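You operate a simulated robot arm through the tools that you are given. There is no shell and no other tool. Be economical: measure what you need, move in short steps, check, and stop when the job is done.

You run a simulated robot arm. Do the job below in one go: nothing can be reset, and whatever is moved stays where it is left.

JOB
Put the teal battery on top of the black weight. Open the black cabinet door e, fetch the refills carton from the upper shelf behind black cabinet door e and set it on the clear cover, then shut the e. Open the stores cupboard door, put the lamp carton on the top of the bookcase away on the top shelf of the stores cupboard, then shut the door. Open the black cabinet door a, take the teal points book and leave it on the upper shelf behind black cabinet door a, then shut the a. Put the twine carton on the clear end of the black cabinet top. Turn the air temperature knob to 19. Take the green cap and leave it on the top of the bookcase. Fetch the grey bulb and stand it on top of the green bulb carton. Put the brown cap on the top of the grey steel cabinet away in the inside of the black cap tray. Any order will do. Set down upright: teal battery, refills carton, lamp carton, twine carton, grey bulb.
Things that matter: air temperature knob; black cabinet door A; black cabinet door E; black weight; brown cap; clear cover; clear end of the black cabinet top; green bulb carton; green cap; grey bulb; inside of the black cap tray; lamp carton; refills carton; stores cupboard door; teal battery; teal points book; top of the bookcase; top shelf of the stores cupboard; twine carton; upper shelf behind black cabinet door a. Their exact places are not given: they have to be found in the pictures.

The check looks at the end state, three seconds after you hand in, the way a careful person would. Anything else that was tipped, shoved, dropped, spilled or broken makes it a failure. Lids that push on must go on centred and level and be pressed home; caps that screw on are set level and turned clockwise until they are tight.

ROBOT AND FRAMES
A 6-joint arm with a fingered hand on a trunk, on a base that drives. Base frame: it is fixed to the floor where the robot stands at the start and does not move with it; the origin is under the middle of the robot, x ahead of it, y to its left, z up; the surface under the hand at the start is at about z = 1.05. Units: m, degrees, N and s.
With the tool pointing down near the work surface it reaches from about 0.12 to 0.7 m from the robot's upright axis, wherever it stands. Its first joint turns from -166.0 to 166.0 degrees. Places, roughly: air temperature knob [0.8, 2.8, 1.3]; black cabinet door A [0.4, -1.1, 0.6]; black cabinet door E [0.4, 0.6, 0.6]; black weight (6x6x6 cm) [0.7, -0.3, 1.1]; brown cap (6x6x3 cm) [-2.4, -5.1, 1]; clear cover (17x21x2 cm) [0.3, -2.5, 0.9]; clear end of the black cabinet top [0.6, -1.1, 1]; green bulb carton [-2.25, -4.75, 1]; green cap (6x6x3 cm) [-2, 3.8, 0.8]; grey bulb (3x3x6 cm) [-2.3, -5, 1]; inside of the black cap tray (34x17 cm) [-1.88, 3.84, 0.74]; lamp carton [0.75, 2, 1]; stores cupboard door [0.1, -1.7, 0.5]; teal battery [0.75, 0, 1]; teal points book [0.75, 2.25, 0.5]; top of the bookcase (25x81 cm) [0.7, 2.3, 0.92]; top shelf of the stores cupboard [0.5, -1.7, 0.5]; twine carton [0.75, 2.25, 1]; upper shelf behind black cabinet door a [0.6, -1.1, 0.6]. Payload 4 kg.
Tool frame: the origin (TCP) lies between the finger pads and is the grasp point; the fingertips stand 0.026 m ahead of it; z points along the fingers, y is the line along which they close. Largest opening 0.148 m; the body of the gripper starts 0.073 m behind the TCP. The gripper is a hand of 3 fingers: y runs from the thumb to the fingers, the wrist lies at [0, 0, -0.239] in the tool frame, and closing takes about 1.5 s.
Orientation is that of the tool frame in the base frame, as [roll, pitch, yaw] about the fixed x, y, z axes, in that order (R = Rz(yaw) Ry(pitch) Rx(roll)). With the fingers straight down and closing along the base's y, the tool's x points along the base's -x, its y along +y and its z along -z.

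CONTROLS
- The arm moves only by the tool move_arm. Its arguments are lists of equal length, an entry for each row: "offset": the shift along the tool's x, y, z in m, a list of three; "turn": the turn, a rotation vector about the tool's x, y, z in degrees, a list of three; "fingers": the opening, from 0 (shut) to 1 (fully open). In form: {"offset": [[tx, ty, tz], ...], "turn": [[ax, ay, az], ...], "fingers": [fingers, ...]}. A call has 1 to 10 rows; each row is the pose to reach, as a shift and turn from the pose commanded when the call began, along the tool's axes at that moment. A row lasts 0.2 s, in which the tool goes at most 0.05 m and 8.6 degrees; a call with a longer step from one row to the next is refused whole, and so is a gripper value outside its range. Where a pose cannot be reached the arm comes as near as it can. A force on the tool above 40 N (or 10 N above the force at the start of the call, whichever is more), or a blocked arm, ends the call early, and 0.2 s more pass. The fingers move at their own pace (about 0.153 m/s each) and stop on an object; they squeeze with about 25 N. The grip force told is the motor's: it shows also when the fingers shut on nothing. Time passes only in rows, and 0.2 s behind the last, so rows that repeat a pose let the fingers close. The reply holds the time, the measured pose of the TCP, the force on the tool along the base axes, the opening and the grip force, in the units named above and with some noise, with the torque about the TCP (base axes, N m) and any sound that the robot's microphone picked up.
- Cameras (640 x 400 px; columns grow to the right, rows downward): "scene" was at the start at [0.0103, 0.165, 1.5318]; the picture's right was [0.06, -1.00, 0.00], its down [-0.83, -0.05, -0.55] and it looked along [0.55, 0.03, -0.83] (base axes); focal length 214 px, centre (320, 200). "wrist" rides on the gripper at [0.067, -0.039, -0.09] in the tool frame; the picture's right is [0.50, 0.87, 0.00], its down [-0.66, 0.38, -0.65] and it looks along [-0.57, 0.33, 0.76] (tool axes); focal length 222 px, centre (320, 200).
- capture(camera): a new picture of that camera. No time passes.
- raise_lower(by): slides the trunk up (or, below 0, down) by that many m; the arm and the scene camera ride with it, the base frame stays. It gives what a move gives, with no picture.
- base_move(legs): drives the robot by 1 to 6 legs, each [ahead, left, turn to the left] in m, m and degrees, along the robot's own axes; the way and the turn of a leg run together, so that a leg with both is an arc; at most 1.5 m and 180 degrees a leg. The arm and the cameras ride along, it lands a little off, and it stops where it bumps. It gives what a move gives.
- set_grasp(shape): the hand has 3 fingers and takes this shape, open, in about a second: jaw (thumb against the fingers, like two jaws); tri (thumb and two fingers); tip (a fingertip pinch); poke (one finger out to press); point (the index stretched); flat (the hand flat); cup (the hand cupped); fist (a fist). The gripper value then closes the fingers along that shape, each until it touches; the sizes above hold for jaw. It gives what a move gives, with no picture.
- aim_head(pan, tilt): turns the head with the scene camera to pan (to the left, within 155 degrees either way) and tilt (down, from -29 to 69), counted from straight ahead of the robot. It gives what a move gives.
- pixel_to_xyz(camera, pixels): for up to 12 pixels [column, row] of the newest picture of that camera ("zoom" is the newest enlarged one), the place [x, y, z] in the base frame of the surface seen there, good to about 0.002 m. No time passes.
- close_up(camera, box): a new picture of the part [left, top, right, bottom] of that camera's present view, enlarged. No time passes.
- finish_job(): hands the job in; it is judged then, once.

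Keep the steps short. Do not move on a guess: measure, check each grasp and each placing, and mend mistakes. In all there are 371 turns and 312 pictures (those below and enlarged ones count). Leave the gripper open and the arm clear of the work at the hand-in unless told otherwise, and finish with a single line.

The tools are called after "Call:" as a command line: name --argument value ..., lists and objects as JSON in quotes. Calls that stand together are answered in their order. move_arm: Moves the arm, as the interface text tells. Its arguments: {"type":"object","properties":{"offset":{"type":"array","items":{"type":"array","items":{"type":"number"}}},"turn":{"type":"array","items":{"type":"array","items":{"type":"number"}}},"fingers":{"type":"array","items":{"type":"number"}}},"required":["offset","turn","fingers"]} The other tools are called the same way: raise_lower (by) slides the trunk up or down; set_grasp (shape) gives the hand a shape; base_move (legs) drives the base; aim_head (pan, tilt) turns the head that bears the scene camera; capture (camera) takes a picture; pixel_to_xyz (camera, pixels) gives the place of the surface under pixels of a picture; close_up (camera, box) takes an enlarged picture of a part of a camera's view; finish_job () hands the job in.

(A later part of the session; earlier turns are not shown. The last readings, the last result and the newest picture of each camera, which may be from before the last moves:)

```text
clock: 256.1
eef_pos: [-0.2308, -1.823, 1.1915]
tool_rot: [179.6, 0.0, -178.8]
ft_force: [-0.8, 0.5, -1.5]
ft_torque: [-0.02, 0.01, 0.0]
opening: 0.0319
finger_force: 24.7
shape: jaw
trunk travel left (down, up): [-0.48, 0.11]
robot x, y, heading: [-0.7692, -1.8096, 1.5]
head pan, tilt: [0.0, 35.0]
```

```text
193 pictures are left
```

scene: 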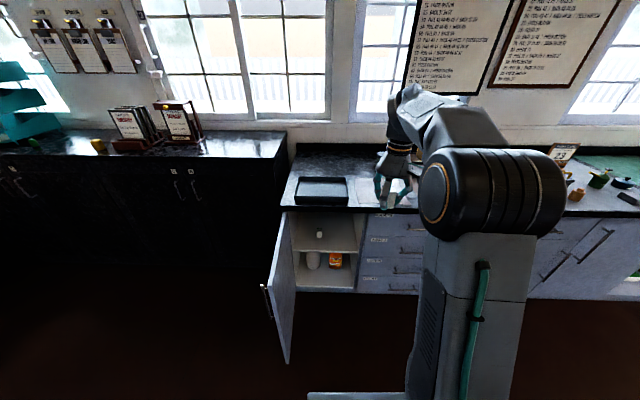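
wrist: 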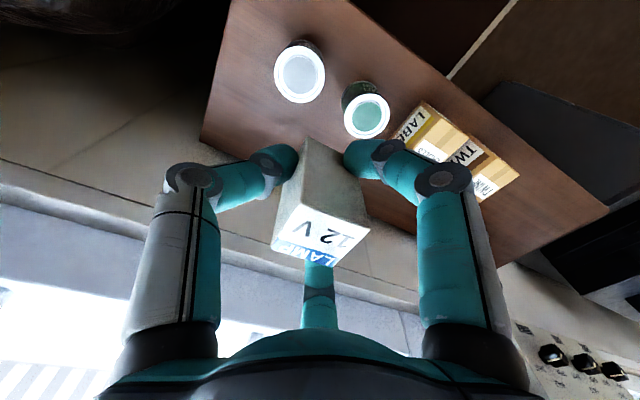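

The cupboard is open in view. Close-up of its interior.

Call:
close_up --camera "scene" --box '[260, 200, 380, 290]'

Call:
pixel_to_xyz --camera "zoom" --pixels '[[300, 150], [300, 230], [390, 190], [490, 180], [300, 258], [230, 230], [305, 190], [500, 100], [250, 50], [170, 90], [470, 230], [400, 250]]'

```text
4.44 times, centred on (320, 245) of scene
```

zoom: 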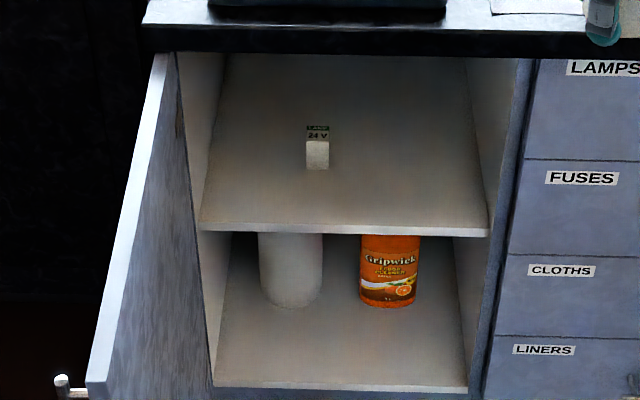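

```text
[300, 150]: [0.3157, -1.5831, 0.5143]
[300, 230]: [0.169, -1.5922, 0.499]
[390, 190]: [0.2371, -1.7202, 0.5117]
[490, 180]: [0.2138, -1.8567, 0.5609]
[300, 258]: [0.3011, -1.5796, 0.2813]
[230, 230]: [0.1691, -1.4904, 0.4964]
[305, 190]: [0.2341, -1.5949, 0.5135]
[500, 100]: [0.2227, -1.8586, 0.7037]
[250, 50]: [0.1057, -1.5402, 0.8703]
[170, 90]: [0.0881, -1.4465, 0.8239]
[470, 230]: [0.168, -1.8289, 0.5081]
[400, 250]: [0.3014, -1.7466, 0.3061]
```

Top shelf z≈0.513 (front x 0.169), with a 24 V lamp carton at y≈-1.61. I'll place ours near (0.215,-1.73). Lowering the trunk and setting posture.

Call:
raise_lower --by -0.4

Call:
raise_lower --by -0.08

Call:
base_move --legs '[[0, 0, -1.6]]'

Call:
move_arm --offset '[[-0.03, 0.03, 0.02], [-0.06, 0.06, 0.05], [-0.09, 0.09, 0.08], [-0.12, 0.12, 0.11], [-0.14, 0.15, 0.135]]' --turn '[[0, 0, 0], [0, 0, 0], [0, 0, 0], [0, 0, 0], [0, 0, 0]]' --fingers '[0, 0, 0, 0, 0]'

Call:
capture --camera "scene"

```text
clock: 259.9
eef_pos: [-0.232, -1.8226, 0.7919]
tool_rot: [179.4, 0.0, -178.8]
ft_force: [0.4, 0.1, -0.1]
ft_torque: [-0.02, 0.04, -0.02]
opening: 0.0317
finger_force: 24.9
shape: jaw
trunk travel left (down, up): [-0.08, 0.51]
robot x, y, heading: [-0.768, -1.803, 2.0]
head pan, tilt: [0.0, 35.0]
```

```text
clock: 261.1
eef_pos: [-0.2319, -1.8236, 0.712]
tool_rot: [179.6, 0.0, -178.8]
ft_force: [-0.4, 0.7, 0.2]
ft_torque: [-0.01, 0.02, 0.01]
opening: 0.032
finger_force: 25.0
shape: jaw
trunk travel left (down, up): [0.0, 0.59]
robot x, y, heading: [-0.7698, -1.8059, 2.0]
head pan, tilt: [0.0, 35.0]
```

```text
clock: 261.8
eef_pos: [-0.2327, -1.8387, 0.7116]
tool_rot: [179.5, 0.0, 179.7]
ft_force: [-0.1, -0.2, 0.3]
ft_torque: [0.01, 0.0, 0.03]
opening: 0.0317
finger_force: 25.1
shape: jaw
trunk travel left (down, up): [0.0, 0.59]
robot x, y, heading: [-0.7707, -1.809, 0.0]
head pan, tilt: [0.0, 35.0]
```

```text
refused: row 2 steps farther than a row can; nothing moved
```

```text
191 pictures are left
```

scene: 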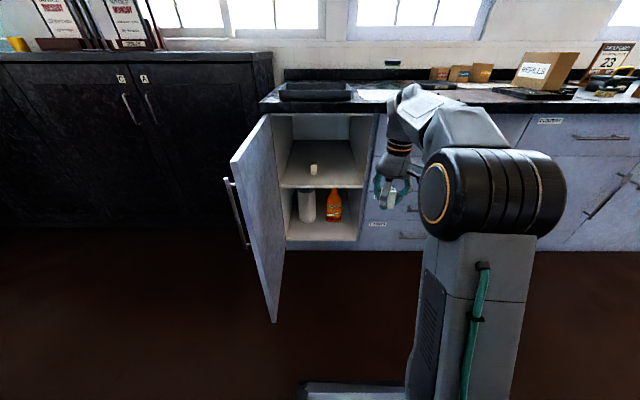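

Call:
move_arm --offset '[[-0.025, 0.027, 0.025], [-0.05, 0.054, 0.05], [-0.075, 0.081, 0.075], [-0.1, 0.108, 0.1], [-0.125, 0.135, 0.125], [-0.14, 0.15, 0.135], [-0.14, 0.15, 0.135]]' --turn '[[0, 0, 0], [0, 0, 0], [0, 0, 0], [0, 0, 0], [0, 0, 0], [0, 0, 0], [0, 0, 0]]' --fingers '[0, 0, 0, 0, 0, 0, 0]'

Call:
capture --camera "scene"

```text
clock: 263.4
eef_pos: [-0.0929, -1.6867, 0.5781]
tool_rot: [179.5, 0.0, 179.7]
ft_force: [-1.2, 0.8, 0.0]
ft_torque: [0.01, 0.01, -0.03]
opening: 0.0318
finger_force: 24.8
shape: jaw
trunk travel left (down, up): [0.0, 0.59]
robot x, y, heading: [-0.7682, -1.8025, 0.0]
head pan, tilt: [0.0, 35.0]
```

```text
190 pictures are left
```

scene: 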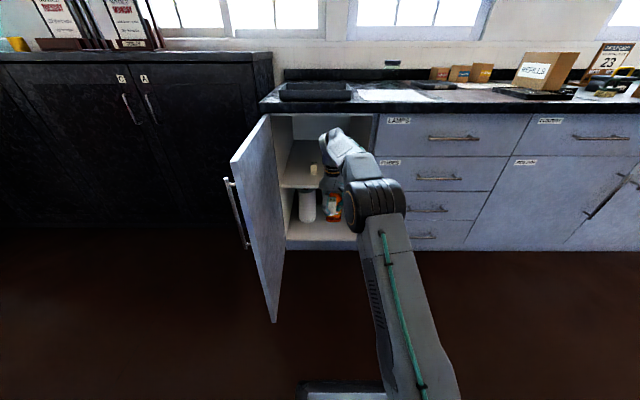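

Call:
pixel_to_xyz --camera "scene" --pixels '[[338, 135], [350, 150], [362, 160], [375, 185], [395, 185], [330, 150], [375, 183], [365, 185]]'

```text
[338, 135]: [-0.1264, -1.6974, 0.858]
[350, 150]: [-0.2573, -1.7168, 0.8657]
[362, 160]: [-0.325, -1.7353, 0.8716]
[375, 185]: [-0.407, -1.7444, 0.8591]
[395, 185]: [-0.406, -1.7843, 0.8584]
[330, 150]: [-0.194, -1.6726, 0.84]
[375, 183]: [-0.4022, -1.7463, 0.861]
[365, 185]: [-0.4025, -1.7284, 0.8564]
```

Forearm top ≈0.858; slab underside ≈0.87. Lowering 2 cm for margin and driving in.

Call:
move_arm --offset '[[0, 0, 0.01], [0, 0, 0.02]]' --turn '[[0, 0, 0], [0, 0, 0]]' --fingers '[0, 0]'

Call:
base_move --legs '[[0.15, -0.043, 0], [0.158, 0, 0]]'

Call:
capture --camera "scene"

Call:
capture --camera "wrist"

```text
clock: 264.0
eef_pos: [-0.093, -1.6875, 0.5566]
tool_rot: [179.6, 0.0, 179.6]
ft_force: [0.3, -0.4, 0.2]
ft_torque: [-0.02, -0.01, -0.02]
opening: 0.0317
finger_force: 25.0
shape: jaw
trunk travel left (down, up): [0.0, 0.59]
robot x, y, heading: [-0.7711, -1.8085, 0.1]
head pan, tilt: [0.0, 35.0]
```

```text
clock: 266.4
eef_pos: [0.2182, -1.7335, 0.5504]
tool_rot: [179.8, -0.7, 179.5]
ft_force: [0.4, -0.5, -0.4]
ft_torque: [0.02, -0.02, 0.01]
opening: 0.0316
finger_force: 24.8
shape: jaw
trunk travel left (down, up): [0.0, 0.59]
robot x, y, heading: [-0.4613, -1.8524, -0.0]
head pan, tilt: [0.0, 35.0]
```

```text
189 pictures are left
```

scene: 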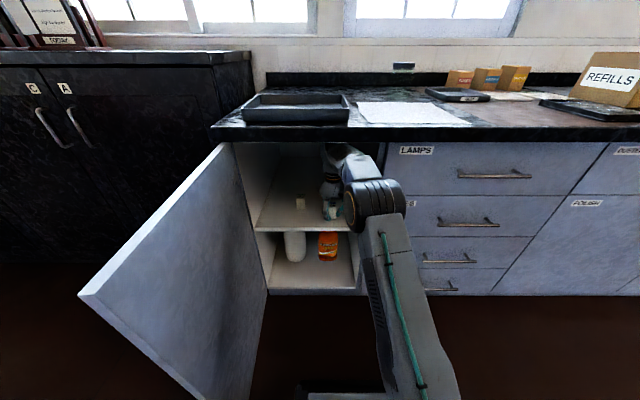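

```text
188 pictures are left
```

wrist: 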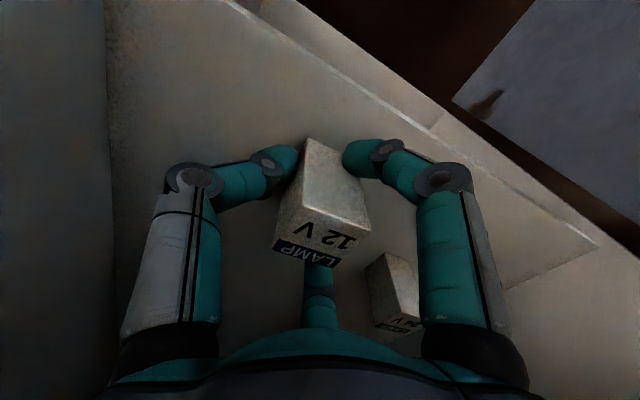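

Inside. Lowering to touch the shelf.

Call:
move_arm --offset '[[0, 0, 0.003], [0, 0, 0.006], [0, 0, 0.009], [0, 0, 0.009]]' --turn '[[0, 0, 0], [0, 0, 0], [0, 0, 0], [0, 0, 0]]' --fingers '[0, 0, 0, 0]'

```text
clock: 267.4
eef_pos: [0.2164, -1.7325, 0.543]
tool_rot: [179.6, -0.5, 179.5]
ft_force: [-0.2, -0.3, 0.1]
ft_torque: [0.01, 0.0, 0.01]
opening: 0.0314
finger_force: 25.0
shape: jaw
trunk travel left (down, up): [0.0, 0.59]
robot x, y, heading: [-0.4601, -1.8488, 0.0]
head pan, tilt: [0.0, 35.0]
```

Call:
move_arm --offset '[[0, 0, 0.002], [0, 0, 0.004], [0, 0, 0.005], [0, 0, 0.005]]' --turn '[[0, 0, 0], [0, 0, 0], [0, 0, 0], [0, 0, 0]]' --fingers '[0, 0, 0, 0]'

Call:
capture --camera "wrist"

```text
clock: 268.4
eef_pos: [0.2172, -1.7336, 0.5403]
tool_rot: [179.7, -0.5, 179.6]
ft_force: [-0.4, -0.3, 2.6]
ft_torque: [0.01, -0.01, 0.04]
opening: 0.0316
finger_force: 25.2
shape: jaw
trunk travel left (down, up): [0.0, 0.59]
robot x, y, heading: [-0.4587, -1.8504, -0.2]
head pan, tilt: [0.0, 35.0]
```

```text
187 pictures are left
```

wrist: 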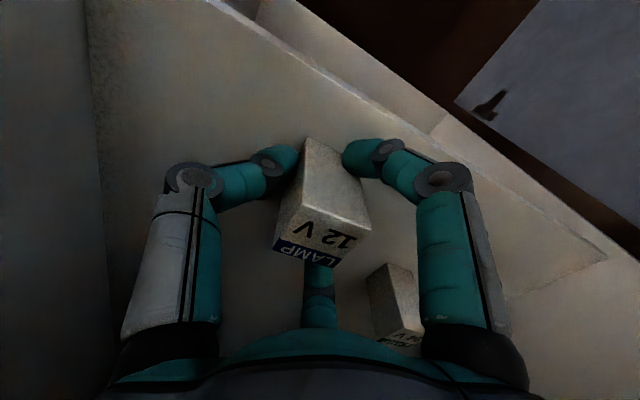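

Standing on the shelf. Opening fully (fingers then clear the box sideways) and backing straight out.

Call:
move_arm --offset '[[0, 0, 0], [0, 0, 0], [0, 0, 0], [0, 0, -0.004], [0, 0, -0.008], [0, 0, -0.008]]' --turn '[[0, 0, 0], [0, 0, 0], [0, 0, 0], [0, 0, 0], [0, 0, 0], [0, 0, 0]]' --fingers '[0.4, 0.8, 1, 1, 1, 1]'

Call:
capture --camera "wrist"

```text
clock: 269.8
eef_pos: [0.2171, -1.7341, 0.5478]
tool_rot: [179.6, -0.4, 179.5]
ft_force: [0.6, -1.0, 0.5]
ft_torque: [-0.03, 0.03, 0.0]
opening: 0.148
finger_force: 0.1
shape: jaw
trunk travel left (down, up): [0.0, 0.59]
robot x, y, heading: [-0.4606, -1.8525, -0.0]
head pan, tilt: [0.0, 35.0]
```

```text
186 pictures are left
```

wrist: 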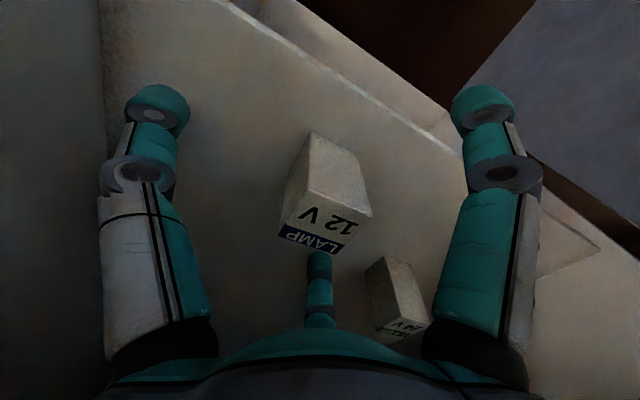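

Shifting the hand 1.2 cm left for clearance and then driving back.

Call:
move_arm --offset '[[0, 0.006, 0], [0, 0.013, 0], [0, 0.013, 0]]' --turn '[[0, 0, 0], [0, 0, 0], [0, 0, 0]]' --fingers '[1, 1, 1]'

Call:
base_move --legs '[[-0.3, 0, 0]]'

Call:
close_up --camera "scene" --box '[240, 100, 400, 200]'

```text
clock: 270.6
eef_pos: [0.2166, -1.72, 0.5469]
tool_rot: [179.6, -0.5, 179.5]
ft_force: [0.0, 0.4, -0.8]
ft_torque: [0.0, 0.0, 0.01]
opening: 0.1478
finger_force: 0.2
shape: jaw
trunk travel left (down, up): [0.0, 0.59]
robot x, y, heading: [-0.4623, -1.8503, -0.3]
head pan, tilt: [0.0, 35.0]
```

```text
clock: 272.7
eef_pos: [-0.0838, -1.7177, 0.5473]
tool_rot: [179.6, -0.6, 179.7]
ft_force: [-0.4, 0.0, 0.2]
ft_torque: [0.02, -0.01, 0.02]
opening: 0.1477
finger_force: 0.1
shape: jaw
trunk travel left (down, up): [0.0, 0.59]
robot x, y, heading: [-0.7599, -1.8523, 0.2]
head pan, tilt: [0.0, 35.0]
```

```text
4.00 times, centred on (320, 150) of scene
```

zoom: 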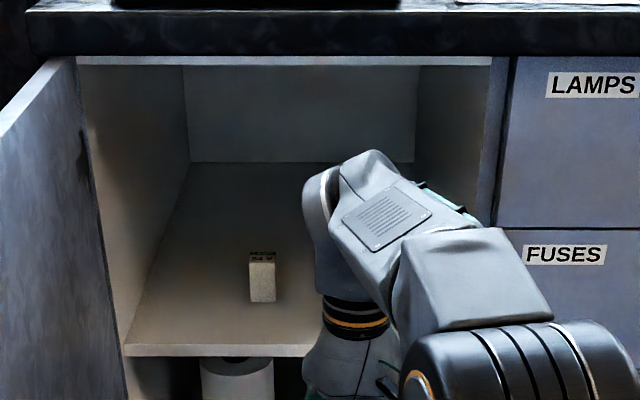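

Our carton is hidden by the arm; retracting the arm and moving around to the outer side of the stores door.

Call:
move_arm --offset '[[0.04, 0, 0], [0.08, 0, 0], [0.12, 0, 0], [0.16, 0, 0], [0.19, 0, 0]]' --turn '[[0, 0, 0], [0, 0, 0], [0, 0, 0], [0, 0, 0], [0, 0, 0]]' --fingers '[0.6, 0.3, 0, 0, 0]'

Call:
base_move --legs '[[-0.2, 0, 0], [0, 0.5, 0]]'

Call:
aim_head --pan -18 --tilt 25

Call:
capture --camera "scene"

```text
clock: 273.9
eef_pos: [-0.2749, -1.7178, 0.5479]
tool_rot: [179.6, -0.6, 179.7]
ft_force: [0.3, 0.6, -0.5]
ft_torque: [0.03, 0.03, 0.0]
opening: 0.0
finger_force: 24.5
shape: jaw
trunk travel left (down, up): [0.0, 0.59]
robot x, y, heading: [-0.7636, -1.8489, 0.2]
head pan, tilt: [0.0, 35.0]
```

```text
clock: 278.0
eef_pos: [-0.4762, -1.2238, 0.5486]
tool_rot: [179.6, -0.5, 179.5]
ft_force: [0.3, 0.1, -0.5]
ft_torque: [0.0, 0.0, -0.01]
opening: 0.0
finger_force: 25.2
shape: jaw
trunk travel left (down, up): [0.0, 0.59]
robot x, y, heading: [-0.9604, -1.3557, 0.1]
head pan, tilt: [0.0, 35.0]
```

```text
clock: 278.8
eef_pos: [-0.4756, -1.2227, 0.5502]
tool_rot: [179.6, -0.5, 179.5]
ft_force: [-0.2, 0.4, 0.0]
ft_torque: [0.0, 0.03, 0.0]
opening: 0.0002
finger_force: 25.3
shape: jaw
trunk travel left (down, up): [0.0, 0.59]
robot x, y, heading: [-0.9613, -1.3555, 0.2]
head pan, tilt: [-18.0, 25.0]
```

```text
184 pictures are left
```

scene: 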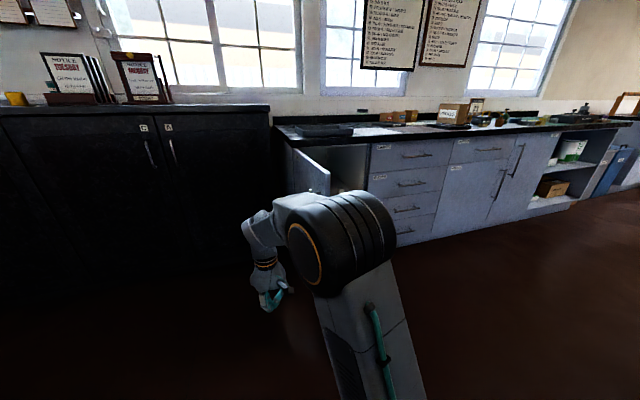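

Quick check of the placed carton from the right side before shutting.

Call:
base_move --legs '[[0, -0.75, 0]]'

Call:
aim_head --pan 18 --tilt 25

Call:
capture --camera "scene"

Call:
close_up --camera "scene" --box '[240, 110, 400, 210]'

```text
clock: 282.9
eef_pos: [-0.4728, -1.9679, 0.5482]
tool_rot: [179.5, -0.5, -179.9]
ft_force: [0.6, 0.0, -0.9]
ft_torque: [0.0, -0.01, -0.01]
opening: 0.0
finger_force: 24.6
shape: jaw
trunk travel left (down, up): [0.0, 0.59]
robot x, y, heading: [-0.9602, -2.1054, 0.7]
head pan, tilt: [-18.0, 25.0]
```

```text
clock: 283.9
eef_pos: [-0.4745, -1.9677, 0.549]
tool_rot: [179.5, -0.5, -180.0]
ft_force: [0.5, 0.2, 0.4]
ft_torque: [0.0, -0.02, -0.01]
opening: 0.0
finger_force: 24.7
shape: jaw
trunk travel left (down, up): [0.0, 0.59]
robot x, y, heading: [-0.9593, -2.1023, 0.3]
head pan, tilt: [18.0, 25.0]
```

```text
183 pictures are left
```

scene: 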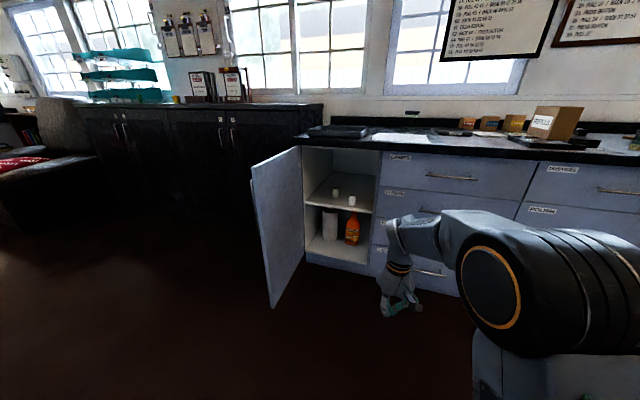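

```text
4.00 times, centred on (320, 160) of scene
```

zoom: 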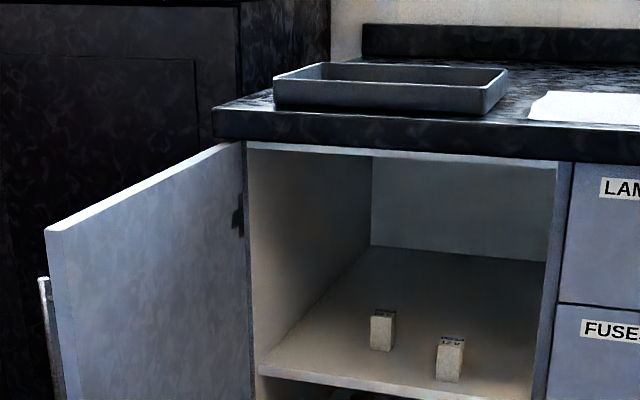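

Both cartons stand upright. Going round to push the stores door shut.

Call:
base_move --legs '[[0, 0.9, -0.3], [0.36, 0, 0], [0.03, -0.25, 0]]'

Call:
aim_head --pan -5 --tilt 30

Call:
capture --camera "scene"

```text
clock: 292.0
eef_pos: [-0.0889, -1.2951, 0.5486]
tool_rot: [179.5, -0.5, -179.3]
ft_force: [0.2, -0.3, -0.9]
ft_torque: [0.01, -0.01, -0.01]
opening: 0.0
finger_force: 25.3
shape: jaw
trunk travel left (down, up): [0.0, 0.59]
robot x, y, heading: [-0.574, -1.4335, 1.0]
head pan, tilt: [18.0, 25.0]
```

```text
clock: 292.9
eef_pos: [-0.0899, -1.2947, 0.5499]
tool_rot: [179.5, -0.5, -179.4]
ft_force: [-0.2, -0.3, 0.1]
ft_torque: [-0.02, -0.01, 0.02]
opening: 0.0001
finger_force: 24.8
shape: jaw
trunk travel left (down, up): [0.0, 0.59]
robot x, y, heading: [-0.5734, -1.4326, 1.3]
head pan, tilt: [-5.0, 30.0]
```

```text
181 pictures are left
```

scene: 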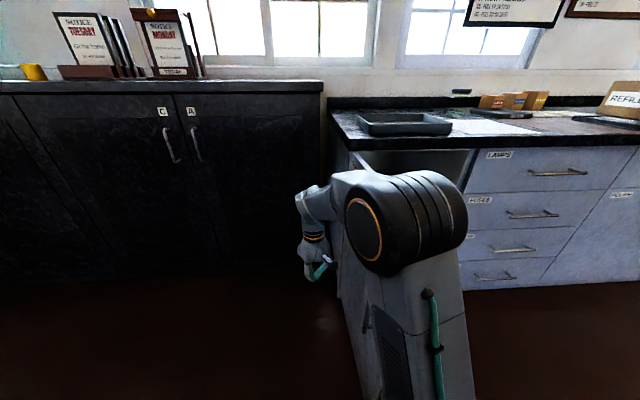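

Continuing the diagonal push.

Call:
base_move --legs '[[0.05, -0.2, -1.2], [0.05, -0.15, 0]]'

Call:
capture --camera "scene"

```text
clock: 293.6
eef_pos: [-0.0887, -1.2985, 0.5493]
tool_rot: [179.8, -0.6, -179.4]
ft_force: [-0.5, 1.3, 0.5]
ft_torque: [0.02, 0.01, 0.01]
opening: 0.0
finger_force: 25.3
shape: jaw
trunk travel left (down, up): [0.0, 0.59]
robot x, y, heading: [-0.5729, -1.4403, 1.0]
head pan, tilt: [-5.0, 30.0]
stopped in leg 1: the robot was blocked; the commanded pose is now the measured one
```

```text
180 pictures are left
```

scene: 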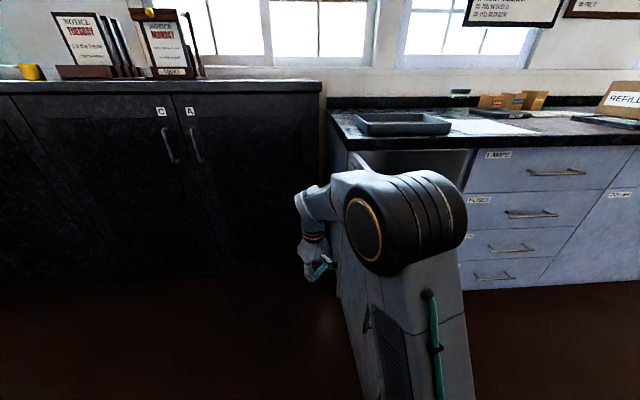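

The base is nudging the door endwise. Backing off and using a stretched arm from further left.

Call:
base_move --legs '[[-0.27, 0.0, -1.0], [0, 0.2, 0]]'

Call:
move_arm --offset '[[-0.04, 0, 0], [-0.08, -0.01, 0], [-0.12, -0.04, 0], [-0.16, -0.07, 0], [-0.19, -0.1, 0], [-0.19, -0.13, 0]]' --turn '[[0, 0, 0], [0, 0, 0], [0, 0, 0], [0, 0, 0], [0, 0, 0], [0, 0, 0]]' --fingers '[0, 0, 0, 0, 0, 0]'

Call:
capture --camera "scene"

```text
clock: 296.7
eef_pos: [-0.3567, -1.1097, 0.5479]
tool_rot: [179.7, -0.5, 179.6]
ft_force: [1.1, 0.1, 0.1]
ft_torque: [0.0, -0.01, -0.02]
opening: 0.0002
finger_force: 24.9
shape: jaw
trunk travel left (down, up): [0.0, 0.59]
robot x, y, heading: [-0.844, -1.2437, 0.0]
head pan, tilt: [-5.0, 30.0]
```

```text
clock: 298.1
eef_pos: [-0.1698, -1.241, 0.5451]
tool_rot: [179.7, -0.5, 179.6]
ft_force: [0.4, 0.7, -0.2]
ft_torque: [-0.02, -0.01, -0.04]
opening: 0.0002
finger_force: 24.7
shape: jaw
trunk travel left (down, up): [0.0, 0.59]
robot x, y, heading: [-0.8483, -1.2393, -0.1]
head pan, tilt: [-5.0, 30.0]
```

```text
179 pictures are left
```

scene: 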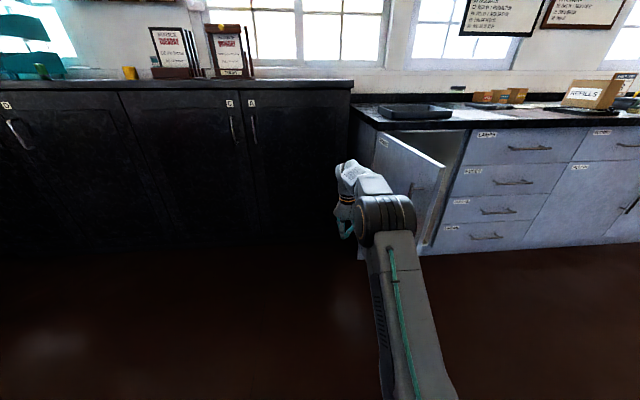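

The door is already around 55°. Pushing on diagonally.

Call:
base_move --legs '[[0.1, -0.25, 0], [0.12, -0.2, 0]]'

Call:
capture --camera "scene"

```text
clock: 301.4
eef_pos: [0.0509, -1.6974, 0.5457]
tool_rot: [179.7, -0.5, 179.5]
ft_force: [0.5, 0.2, 0.1]
ft_torque: [-0.03, 0.03, 0.0]
opening: 0.0001
finger_force: 24.7
shape: jaw
trunk travel left (down, up): [0.0, 0.59]
robot x, y, heading: [-0.6246, -1.6994, 0.1]
head pan, tilt: [-5.0, 30.0]
```

```text
178 pictures are left
```

scene: 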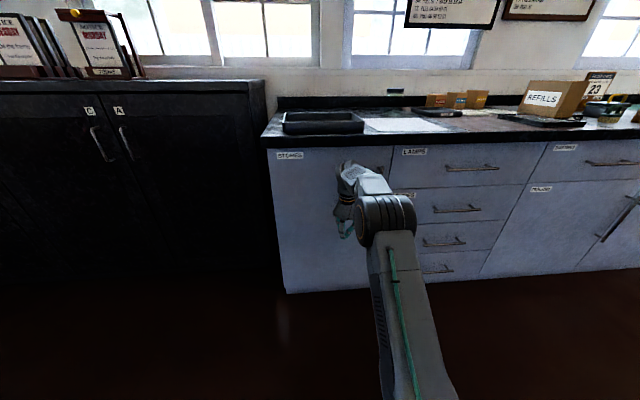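

Closed or nearly; pressing +x with the arm until it resists.

Call:
move_arm --offset '[[-0.012, 0, 0], [-0.024, 0, 0], [-0.036, 0, 0], [-0.048, 0, 0], [-0.06, 0, 0], [-0.07, 0, 0]]' --turn '[[0, 0, 0], [0, 0, 0], [0, 0, 0], [0, 0, 0], [0, 0, 0], [0, 0, 0]]' --fingers '[0, 0, 0, 0, 0, 0]'

Call:
close_up --camera "scene" --box '[250, 120, 450, 300]'

```text
clock: 303.0
eef_pos: [0.0821, -1.6873, 0.5466]
tool_rot: [179.4, -0.8, 180.0]
ft_force: [-1.1, -0.1, 0.8]
ft_torque: [0.0, 0.01, -0.01]
opening: 0.0
finger_force: 25.3
shape: jaw
out of reach, approached as far as the arm can: row 6
trunk travel left (down, up): [0.0, 0.59]
robot x, y, heading: [-0.6476, -1.6944, 0.3]
head pan, tilt: [-5.0, 30.0]
stopped in row 6: the arm was blocked; the commanded pose is now the measured one
```

```text
2.22 times, centred on (350, 210) of scene
```

zoom: 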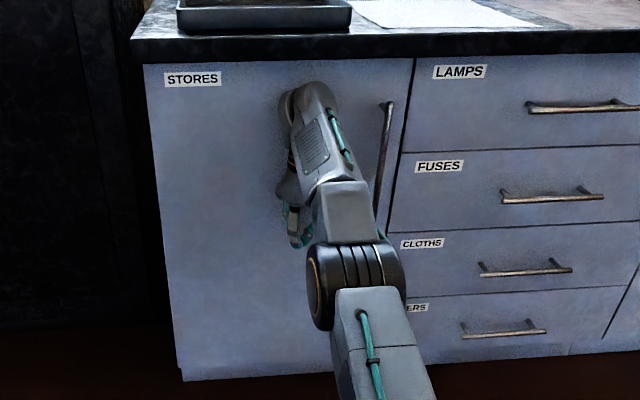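

Call:
pixel_to_xyz --camera "zoom" --pixels '[[200, 120], [390, 90], [230, 300], [430, 100], [386, 330], [440, 230], [160, 80]]'

Call:
base_move --legs '[[-0.35, 0, 0]]'

```text
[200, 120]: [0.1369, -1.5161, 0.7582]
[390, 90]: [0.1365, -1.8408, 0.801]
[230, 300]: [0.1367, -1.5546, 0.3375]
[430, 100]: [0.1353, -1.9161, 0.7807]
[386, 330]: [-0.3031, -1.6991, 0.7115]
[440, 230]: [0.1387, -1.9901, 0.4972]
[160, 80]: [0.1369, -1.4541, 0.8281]
```

```text
clock: 303.7
eef_pos: [0.0833, -1.6862, 0.5468]
tool_rot: [179.3, -0.3, 179.9]
ft_force: [-0.8, 0.9, -0.1]
ft_torque: [-0.01, 0.0, -0.02]
opening: 0.0
finger_force: 25.3
shape: jaw
trunk travel left (down, up): [0.0, 0.59]
robot x, y, heading: [-0.6516, -1.693, 0.3]
head pan, tilt: [-5.0, 30.0]
stopped in leg 1: the robot was blocked; the commanded pose is now the measured one
```

Door is flush. The base reports blocked; moving the arm back first.

Call:
move_arm --offset '[[0.01, 0, 0], [0.03, 0, 0], [0.06, 0, 0], [0.09, 0, 0]]' --turn '[[0, 0, 0], [0, 0, 0], [0, 0, 0], [0, 0, 0]]' --fingers '[0, 0, 0, 0]'

Call:
capture --camera "scene"

```text
clock: 304.7
eef_pos: [0.0782, -1.687, 0.5504]
tool_rot: [179.4, -1.1, 179.9]
ft_force: [0.8, 0.5, 1.0]
ft_torque: [0.03, -0.02, 0.03]
opening: 0.0001
finger_force: 24.7
shape: jaw
out of reach, approached as far as the arm can: row 1, 2, 3, 4
trunk travel left (down, up): [0.0, 0.59]
robot x, y, heading: [-0.6438, -1.6965, 0.3]
head pan, tilt: [-5.0, 30.0]
```

```text
176 pictures are left
```

scene: 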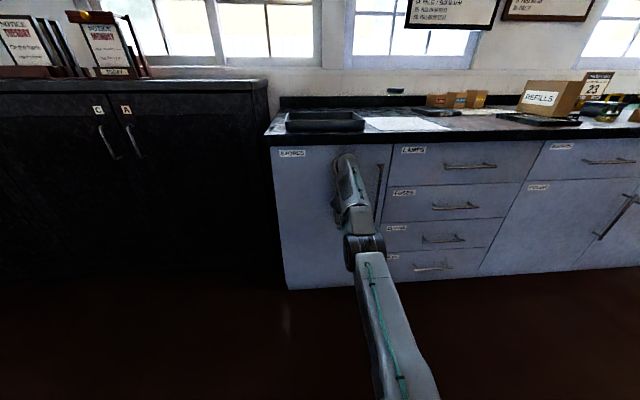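

The arm passed through full stretch into an elbow-low pose. Retrying the base backward.

Call:
base_move --legs '[[-0.1, 0, 0]]'

Call:
close_up --camera "scene" --box '[290, 130, 450, 400]'

```text
clock: 305.8
eef_pos: [-0.0208, -1.6854, 0.5489]
tool_rot: [179.4, -0.9, 180.0]
ft_force: [0.4, 0.0, 0.0]
ft_torque: [0.02, 0.03, 0.0]
opening: 0.0002
finger_force: 24.9
shape: jaw
trunk travel left (down, up): [0.0, 0.59]
robot x, y, heading: [-0.7495, -1.6958, 0.3]
head pan, tilt: [-5.0, 30.0]
```

```text
1.48 times, centred on (370, 265) of scene
```

zoom: 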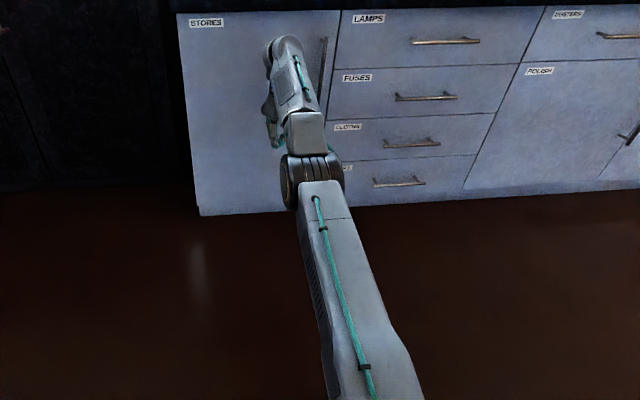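

Free. Backing further and bringing the arm up and in.

Call:
base_move --legs '[[-0.2, 0, 0]]'

Call:
move_arm --offset '[[0.02, 0, -0.03], [0.04, 0, -0.06], [0.06, 0, -0.09], [0.08, 0, -0.12], [0.1, 0, -0.15], [0.12, 0, -0.18], [0.14, 0, -0.21], [0.16, 0, -0.24], [0.18, 0, -0.27]]' --turn '[[0, 0, 0], [0, 0, 0], [0, 0, 0], [0, 0, 0], [0, 0, 0], [0, 0, 0], [0, 0, 0], [0, 0, 0], [0, 0, 0]]' --fingers '[0.5, 0.5, 0.5, 0.5, 0.5, 0.5, 0.5, 0.5, 0.5]'

Call:
capture --camera "scene"

```text
clock: 307.4
eef_pos: [-0.2215, -1.6872, 0.5499]
tool_rot: [179.5, -0.9, 179.9]
ft_force: [0.2, -0.3, 0.3]
ft_torque: [0.0, 0.0, -0.03]
opening: 0.0
finger_force: 25.3
shape: jaw
trunk travel left (down, up): [0.0, 0.59]
robot x, y, heading: [-0.9485, -1.6964, 0.3]
head pan, tilt: [-5.0, 30.0]
```

```text
clock: 309.4
eef_pos: [-0.3969, -1.6898, 0.8205]
tool_rot: [179.4, -1.0, 180.0]
ft_force: [0.0, -0.9, -0.5]
ft_torque: [-0.01, 0.03, -0.02]
opening: 0.0739
finger_force: 0.1
shape: jaw
out of reach, approached as far as the arm can: row 1, 2, 3, 4
trunk travel left (down, up): [0.0, 0.59]
robot x, y, heading: [-0.9506, -1.6936, 0.4]
head pan, tilt: [-5.0, 30.0]
```

```text
174 pictures are left
```

scene: 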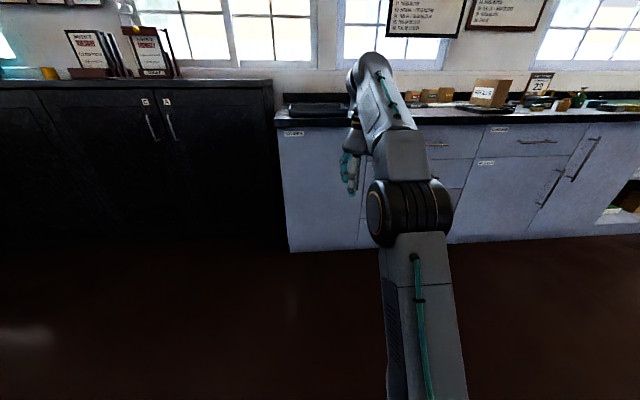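

Now door a. Measuring its handle and edges.

Call:
close_up --camera "scene" --box '[100, 70, 290, 260]'

Call:
pixel_to_xyz --camera "scene" --pixels '[[166, 115], [170, 125], [175, 138], [146, 115], [158, 150], [157, 110], [265, 130], [262, 100], [270, 90], [150, 128], [180, 160]]'

```text
2.11 times, centred on (195, 165) of scene
```

zoom: 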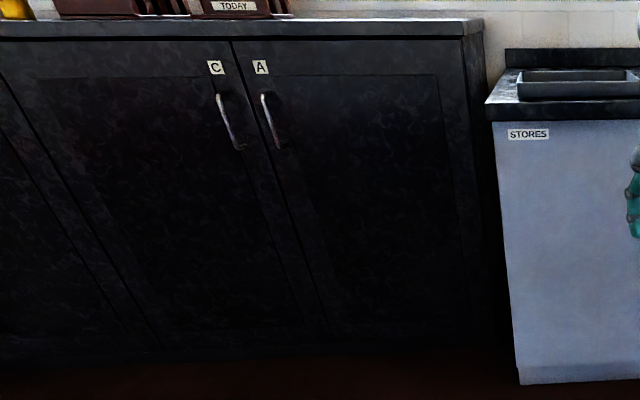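

```text
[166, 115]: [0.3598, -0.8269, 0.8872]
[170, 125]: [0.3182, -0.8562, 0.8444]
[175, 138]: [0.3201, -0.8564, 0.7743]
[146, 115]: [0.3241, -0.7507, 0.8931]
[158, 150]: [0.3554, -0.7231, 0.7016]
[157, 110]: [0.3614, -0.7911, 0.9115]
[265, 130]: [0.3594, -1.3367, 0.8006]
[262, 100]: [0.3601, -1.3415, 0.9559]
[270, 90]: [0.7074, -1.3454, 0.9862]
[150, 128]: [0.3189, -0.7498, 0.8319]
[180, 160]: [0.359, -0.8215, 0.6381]
```

Handle a: bar (0.32,-0.856), z 0.775–0.90; hinge y≈-1.335. Raising trunk 0.1 and turning the hand level.

Call:
raise_lower --by 0.1

Call:
move_arm --offset '[[-0.01, 0, 0.008], [-0.02, 0, 0.016], [-0.03, 0, 0.024], [-0.04, 0, 0.032], [-0.05, 0, 0.04], [-0.06, 0, 0.048], [-0.07, 0, 0.056], [-0.08, 0, 0.064], [-0.09, 0, 0.072], [-0.1, 0, 0.08]]' --turn '[[0, -8.5, 0], [0, -17, 0], [0, -25.5, 0], [0, -34, 0], [0, -42.5, 0], [0, -51, 0], [0, -59.5, 0], [0, -68, 0], [0, -76.5, 0], [0, -85, 0]]' --fingers '[0.6, 0.6, 0.6, 0.6, 0.6, 0.6, 0.6, 0.6, 0.6, 0.6]'

Call:
capture --camera "scene"

```text
clock: 310.7
eef_pos: [-0.3964, -1.6901, 0.9217]
tool_rot: [179.4, -1.0, 179.9]
ft_force: [-0.5, 0.4, -0.3]
ft_torque: [0.01, 0.0, 0.01]
opening: 0.0742
finger_force: 0.1
shape: jaw
trunk travel left (down, up): [-0.1, 0.49]
robot x, y, heading: [-0.947, -1.6953, 0.6]
head pan, tilt: [-5.0, 30.0]
```

```text
clock: 312.9
eef_pos: [-0.2979, -1.6891, 0.8401]
tool_rot: [173.9, 84.0, 173.9]
ft_force: [-1.6, -1.2, 0.5]
ft_torque: [0.01, 0.03, 0.02]
opening: 0.0883
finger_force: 0.1
shape: jaw
out of reach, approached as far as the arm can: row 8
trunk travel left (down, up): [-0.1, 0.49]
robot x, y, heading: [-0.9471, -1.6964, 0.6]
head pan, tilt: [-5.0, 30.0]
```

```text
172 pictures are left
```

scene: 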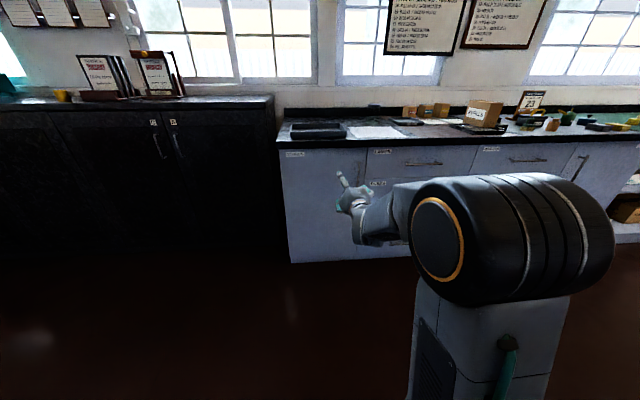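

Good posture. Levelling and driving to handle a.

Call:
move_arm --offset '[[0, 0, 0], [0, 0, 0]]' --turn '[[0, -3, 0], [0, -6, 0]]' --fingers '[0.6, 0.6]'

Call:
base_move --legs '[[0, 0.84, -0.6], [0.5, 0, 0]]'

Call:
capture --camera "wrist"

```text
clock: 313.5
eef_pos: [-0.2977, -1.6873, 0.8408]
tool_rot: [83.3, 89.3, 83.3]
ft_force: [-0.4, -0.9, 0.1]
ft_torque: [-0.02, 0.0, 0.02]
opening: 0.0884
finger_force: 0.0
shape: jaw
trunk travel left (down, up): [-0.1, 0.49]
robot x, y, heading: [-0.9453, -1.7001, 0.3]
head pan, tilt: [-5.0, 30.0]
```

```text
clock: 320.6
eef_pos: [0.2177, -0.879, 0.8398]
tool_rot: [91.4, 89.4, 89.4]
ft_force: [0.3, 0.5, 0.2]
ft_torque: [0.05, 0.0, 0.03]
opening: 0.0884
finger_force: 0.1
shape: jaw
trunk travel left (down, up): [-0.1, 0.49]
robot x, y, heading: [-0.4351, -0.865, -1.5]
head pan, tilt: [-5.0, 30.0]
```

```text
171 pictures are left
```

wrist: 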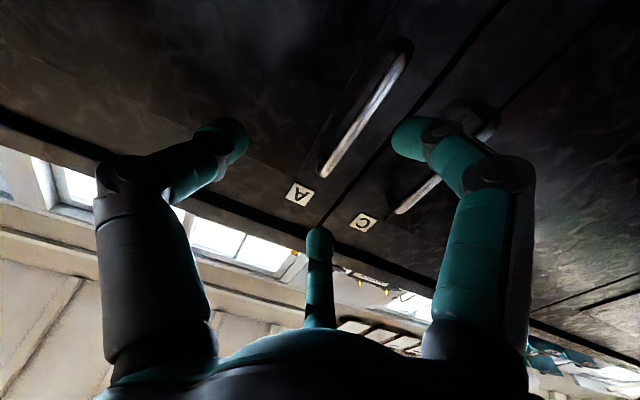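

Handle a is between the fingers ahead. Correcting heading and advancing 0.10.

Call:
base_move --legs '[[0, 0.006, 1.5], [0.1, 0, 0]]'

Call:
move_arm --offset '[[0, 0, 0], [0, 0, 0], [0, 0, 0], [0, 0, 0]]' --turn '[[0, 0, 0], [0, 0, 0], [0, 0, 0], [0, 0, 0]]' --fingers '[0.3, 0, 0, 0]'

Call:
capture --camera "wrist"

```text
clock: 322.1
eef_pos: [0.3174, -0.8551, 0.8403]
tool_rot: [91.4, 89.5, 91.0]
ft_force: [-0.5, 0.6, 0.5]
ft_torque: [0.02, -0.03, -0.01]
opening: 0.088
finger_force: 0.1
shape: jaw
trunk travel left (down, up): [-0.1, 0.49]
robot x, y, heading: [-0.3289, -0.8585, 0.3]
head pan, tilt: [-5.0, 30.0]
```

```text
clock: 323.1
eef_pos: [0.3181, -0.8558, 0.8395]
tool_rot: [90.5, 89.5, 90.1]
ft_force: [0.6, -0.5, 1.2]
ft_torque: [-0.01, 0.02, -0.01]
opening: 0.0009
finger_force: 25.1
shape: jaw
trunk travel left (down, up): [-0.1, 0.49]
robot x, y, heading: [-0.3273, -0.8591, 0.1]
head pan, tilt: [-5.0, 30.0]
```

```text
170 pictures are left
```

wrist: 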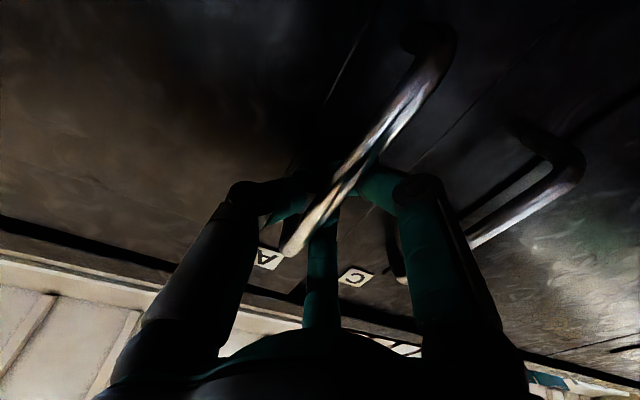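

Test pull: two 5° arc legs about hinge a.

Call:
base_move --legs '[[-0.0415, -0.0597, 5], [-0.0415, -0.0597, 5]]'

Call:
capture --camera "wrist"

Call:
capture --camera "scene"

```text
clock: 324.8
eef_pos: [0.2349, -0.8686, 0.8398]
tool_rot: [91.0, 89.4, 100.9]
ft_force: [-0.3, -0.2, 0.6]
ft_torque: [-0.03, -0.02, 0.0]
opening: 0.0007
finger_force: 25.7
shape: jaw
trunk travel left (down, up): [-0.1, 0.49]
robot x, y, heading: [-0.4035, -0.9904, 10.0]
head pan, tilt: [-5.0, 30.0]
```

```text
169 pictures are left
```

wrist: 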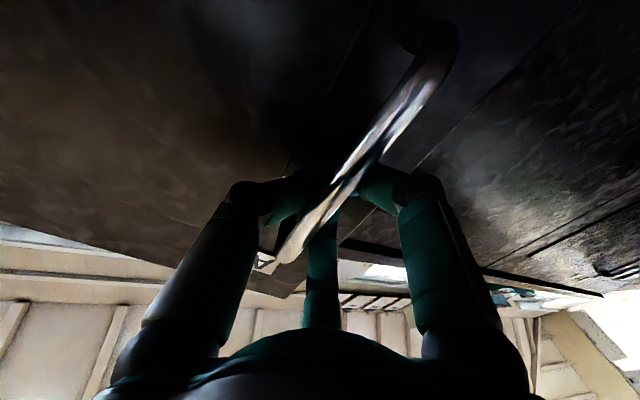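

```text
168 pictures are left
```

scene: 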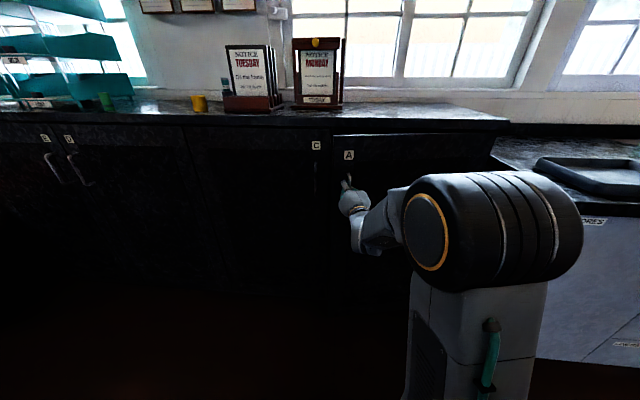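

Following. Continuing 37.5°, then more.

Call:
base_move --legs '[[-0.0519, -0.0746, 6.25], [-0.0519, -0.0746, 6.25], [-0.0519, -0.0746, 6.25], [-0.0519, -0.0746, 6.25], [-0.0519, -0.0746, 6.25], [-0.0519, -0.0746, 6.25]]'

Call:
capture --camera "scene"

```text
clock: 329.4
eef_pos: [-0.0235, -1.0375, 0.8399]
tool_rot: [90.9, 89.5, 138.2]
ft_force: [0.2, -1.0, -0.4]
ft_torque: [0.04, 0.0, -0.01]
opening: 0.0004
finger_force: 25.0
shape: jaw
trunk travel left (down, up): [-0.1, 0.49]
robot x, y, heading: [-0.4589, -1.5247, 47.9]
head pan, tilt: [-5.0, 30.0]
```

```text
167 pictures are left
```

scene: 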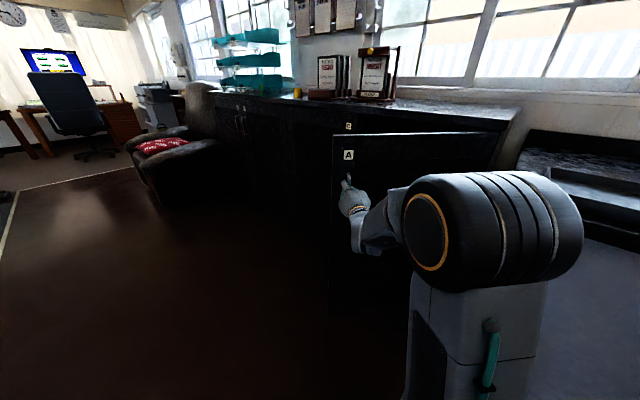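

Clear so far; continuing to about 80°.

Call:
base_move --legs '[[-0.0519, -0.0746, 6.25], [-0.0519, -0.0746, 6.25], [-0.0519, -0.0746, 6.25], [-0.0519, -0.0746, 6.25], [-0.0519, -0.0746, 6.25]]'

Call:
capture --camera "scene"

```text
clock: 333.4
eef_pos: [-0.1233, -1.2796, 0.8393]
tool_rot: [90.5, 89.5, 169.3]
ft_force: [-11.9, 0.5, -2.9]
ft_torque: [-0.04, -0.1, -0.02]
opening: 0.0003
finger_force: 25.3
shape: jaw
trunk travel left (down, up): [-0.1, 0.49]
robot x, y, heading: [-0.2386, -1.9196, 79.0]
head pan, tilt: [-5.0, 30.0]
```

```text
166 pictures are left
```

scene: 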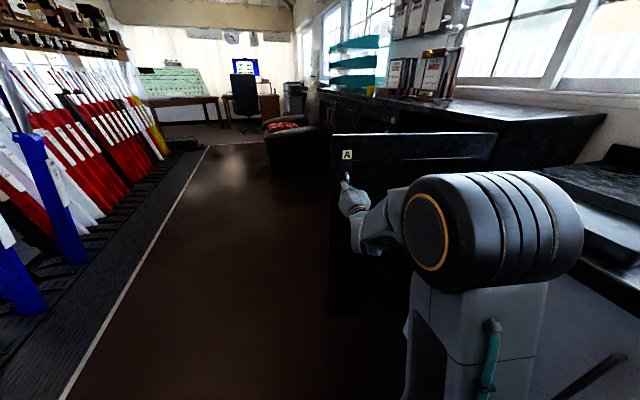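

Door a ~79° open. Releasing, backing off and driving to the bookcase.

Call:
move_arm --offset '[[0, 0, 0], [0, 0, 0], [0, 0, 0], [0, 0, 0]]' --turn '[[0, 0, 0], [0, 0, 0], [0, 0, 0], [0, 0, 0]]' --fingers '[0.3, 0.6, 0.6, 0.6]'

Call:
base_move --legs '[[-0.25, 0, 0], [0, 0.55, 11], [1.5, 0, 0], [1.5, 0, 0], [1.2, 0, 0], [0, 0, -90]]'

Call:
aim_head --pan 0 --tilt 25

Call:
capture --camera "scene"

```text
clock: 334.4
eef_pos: [-0.1222, -1.2793, 0.8396]
tool_rot: [89.7, 89.3, 168.3]
ft_force: [-0.1, 0.6, -0.5]
ft_torque: [0.01, 0.02, 0.0]
opening: 0.088
finger_force: 0.1
shape: jaw
trunk travel left (down, up): [-0.1, 0.49]
robot x, y, heading: [-0.2397, -1.9159, 78.8]
head pan, tilt: [-5.0, 30.0]
```

```text
clock: 362.5
eef_pos: [-0.0077, 2.036, 0.839]
tool_rot: [89.9, 89.4, 86.4]
ft_force: [0.0, -0.3, -0.1]
ft_torque: [-0.01, 0.03, 0.01]
opening: 0.0882
finger_force: 0.0
shape: jaw
trunk travel left (down, up): [-0.1, 0.49]
robot x, y, heading: [-0.6585, 2.069, -3.2]
head pan, tilt: [-5.0, 30.0]
```

```text
clock: 363.1
eef_pos: [-0.0075, 2.0346, 0.8389]
tool_rot: [89.1, 89.4, 85.6]
ft_force: [-0.2, 0.4, -0.1]
ft_torque: [0.0, 0.0, 0.03]
opening: 0.088
finger_force: 0.0
shape: jaw
trunk travel left (down, up): [-0.1, 0.49]
robot x, y, heading: [-0.6544, 2.063, -3.0]
head pan, tilt: [0.0, 25.0]
```

```text
165 pictures are left
```

scene: 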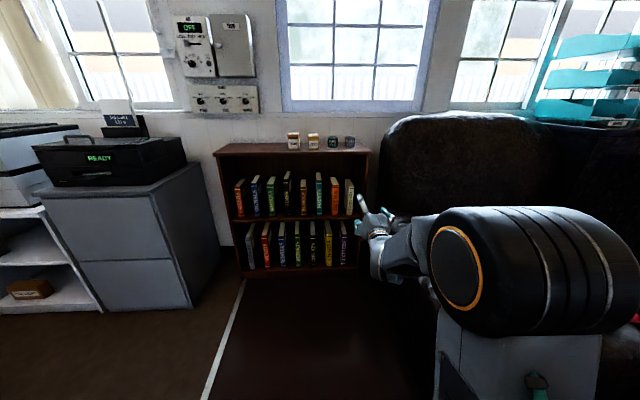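

Close-up of the books to measure POINTS.

Call:
close_up --camera "scene" --box '[270, 160, 380, 230]'

```text
5.71 times, centred on (325, 195) of scene
```

zoom: 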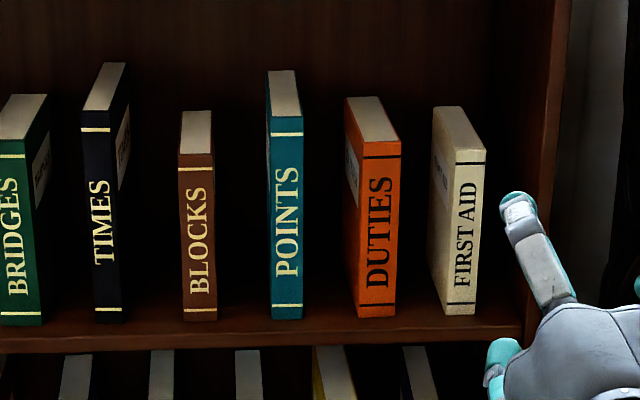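

Call:
pixel_to_xyz --camera "zoom" --pixels '[[272, 140], [302, 140], [287, 200], [287, 310], [285, 95], [283, 72], [215, 250], [182, 250], [346, 130], [350, 250], [240, 335], [287, 120]]'

```text
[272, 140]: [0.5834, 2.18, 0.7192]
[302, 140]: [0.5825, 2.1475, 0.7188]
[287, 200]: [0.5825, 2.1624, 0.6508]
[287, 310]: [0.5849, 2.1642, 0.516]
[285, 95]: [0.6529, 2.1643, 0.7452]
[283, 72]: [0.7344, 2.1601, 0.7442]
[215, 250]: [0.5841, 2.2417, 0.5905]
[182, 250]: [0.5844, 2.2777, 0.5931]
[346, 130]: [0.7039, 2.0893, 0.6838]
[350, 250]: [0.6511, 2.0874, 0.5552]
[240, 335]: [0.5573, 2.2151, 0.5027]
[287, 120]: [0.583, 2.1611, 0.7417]
```

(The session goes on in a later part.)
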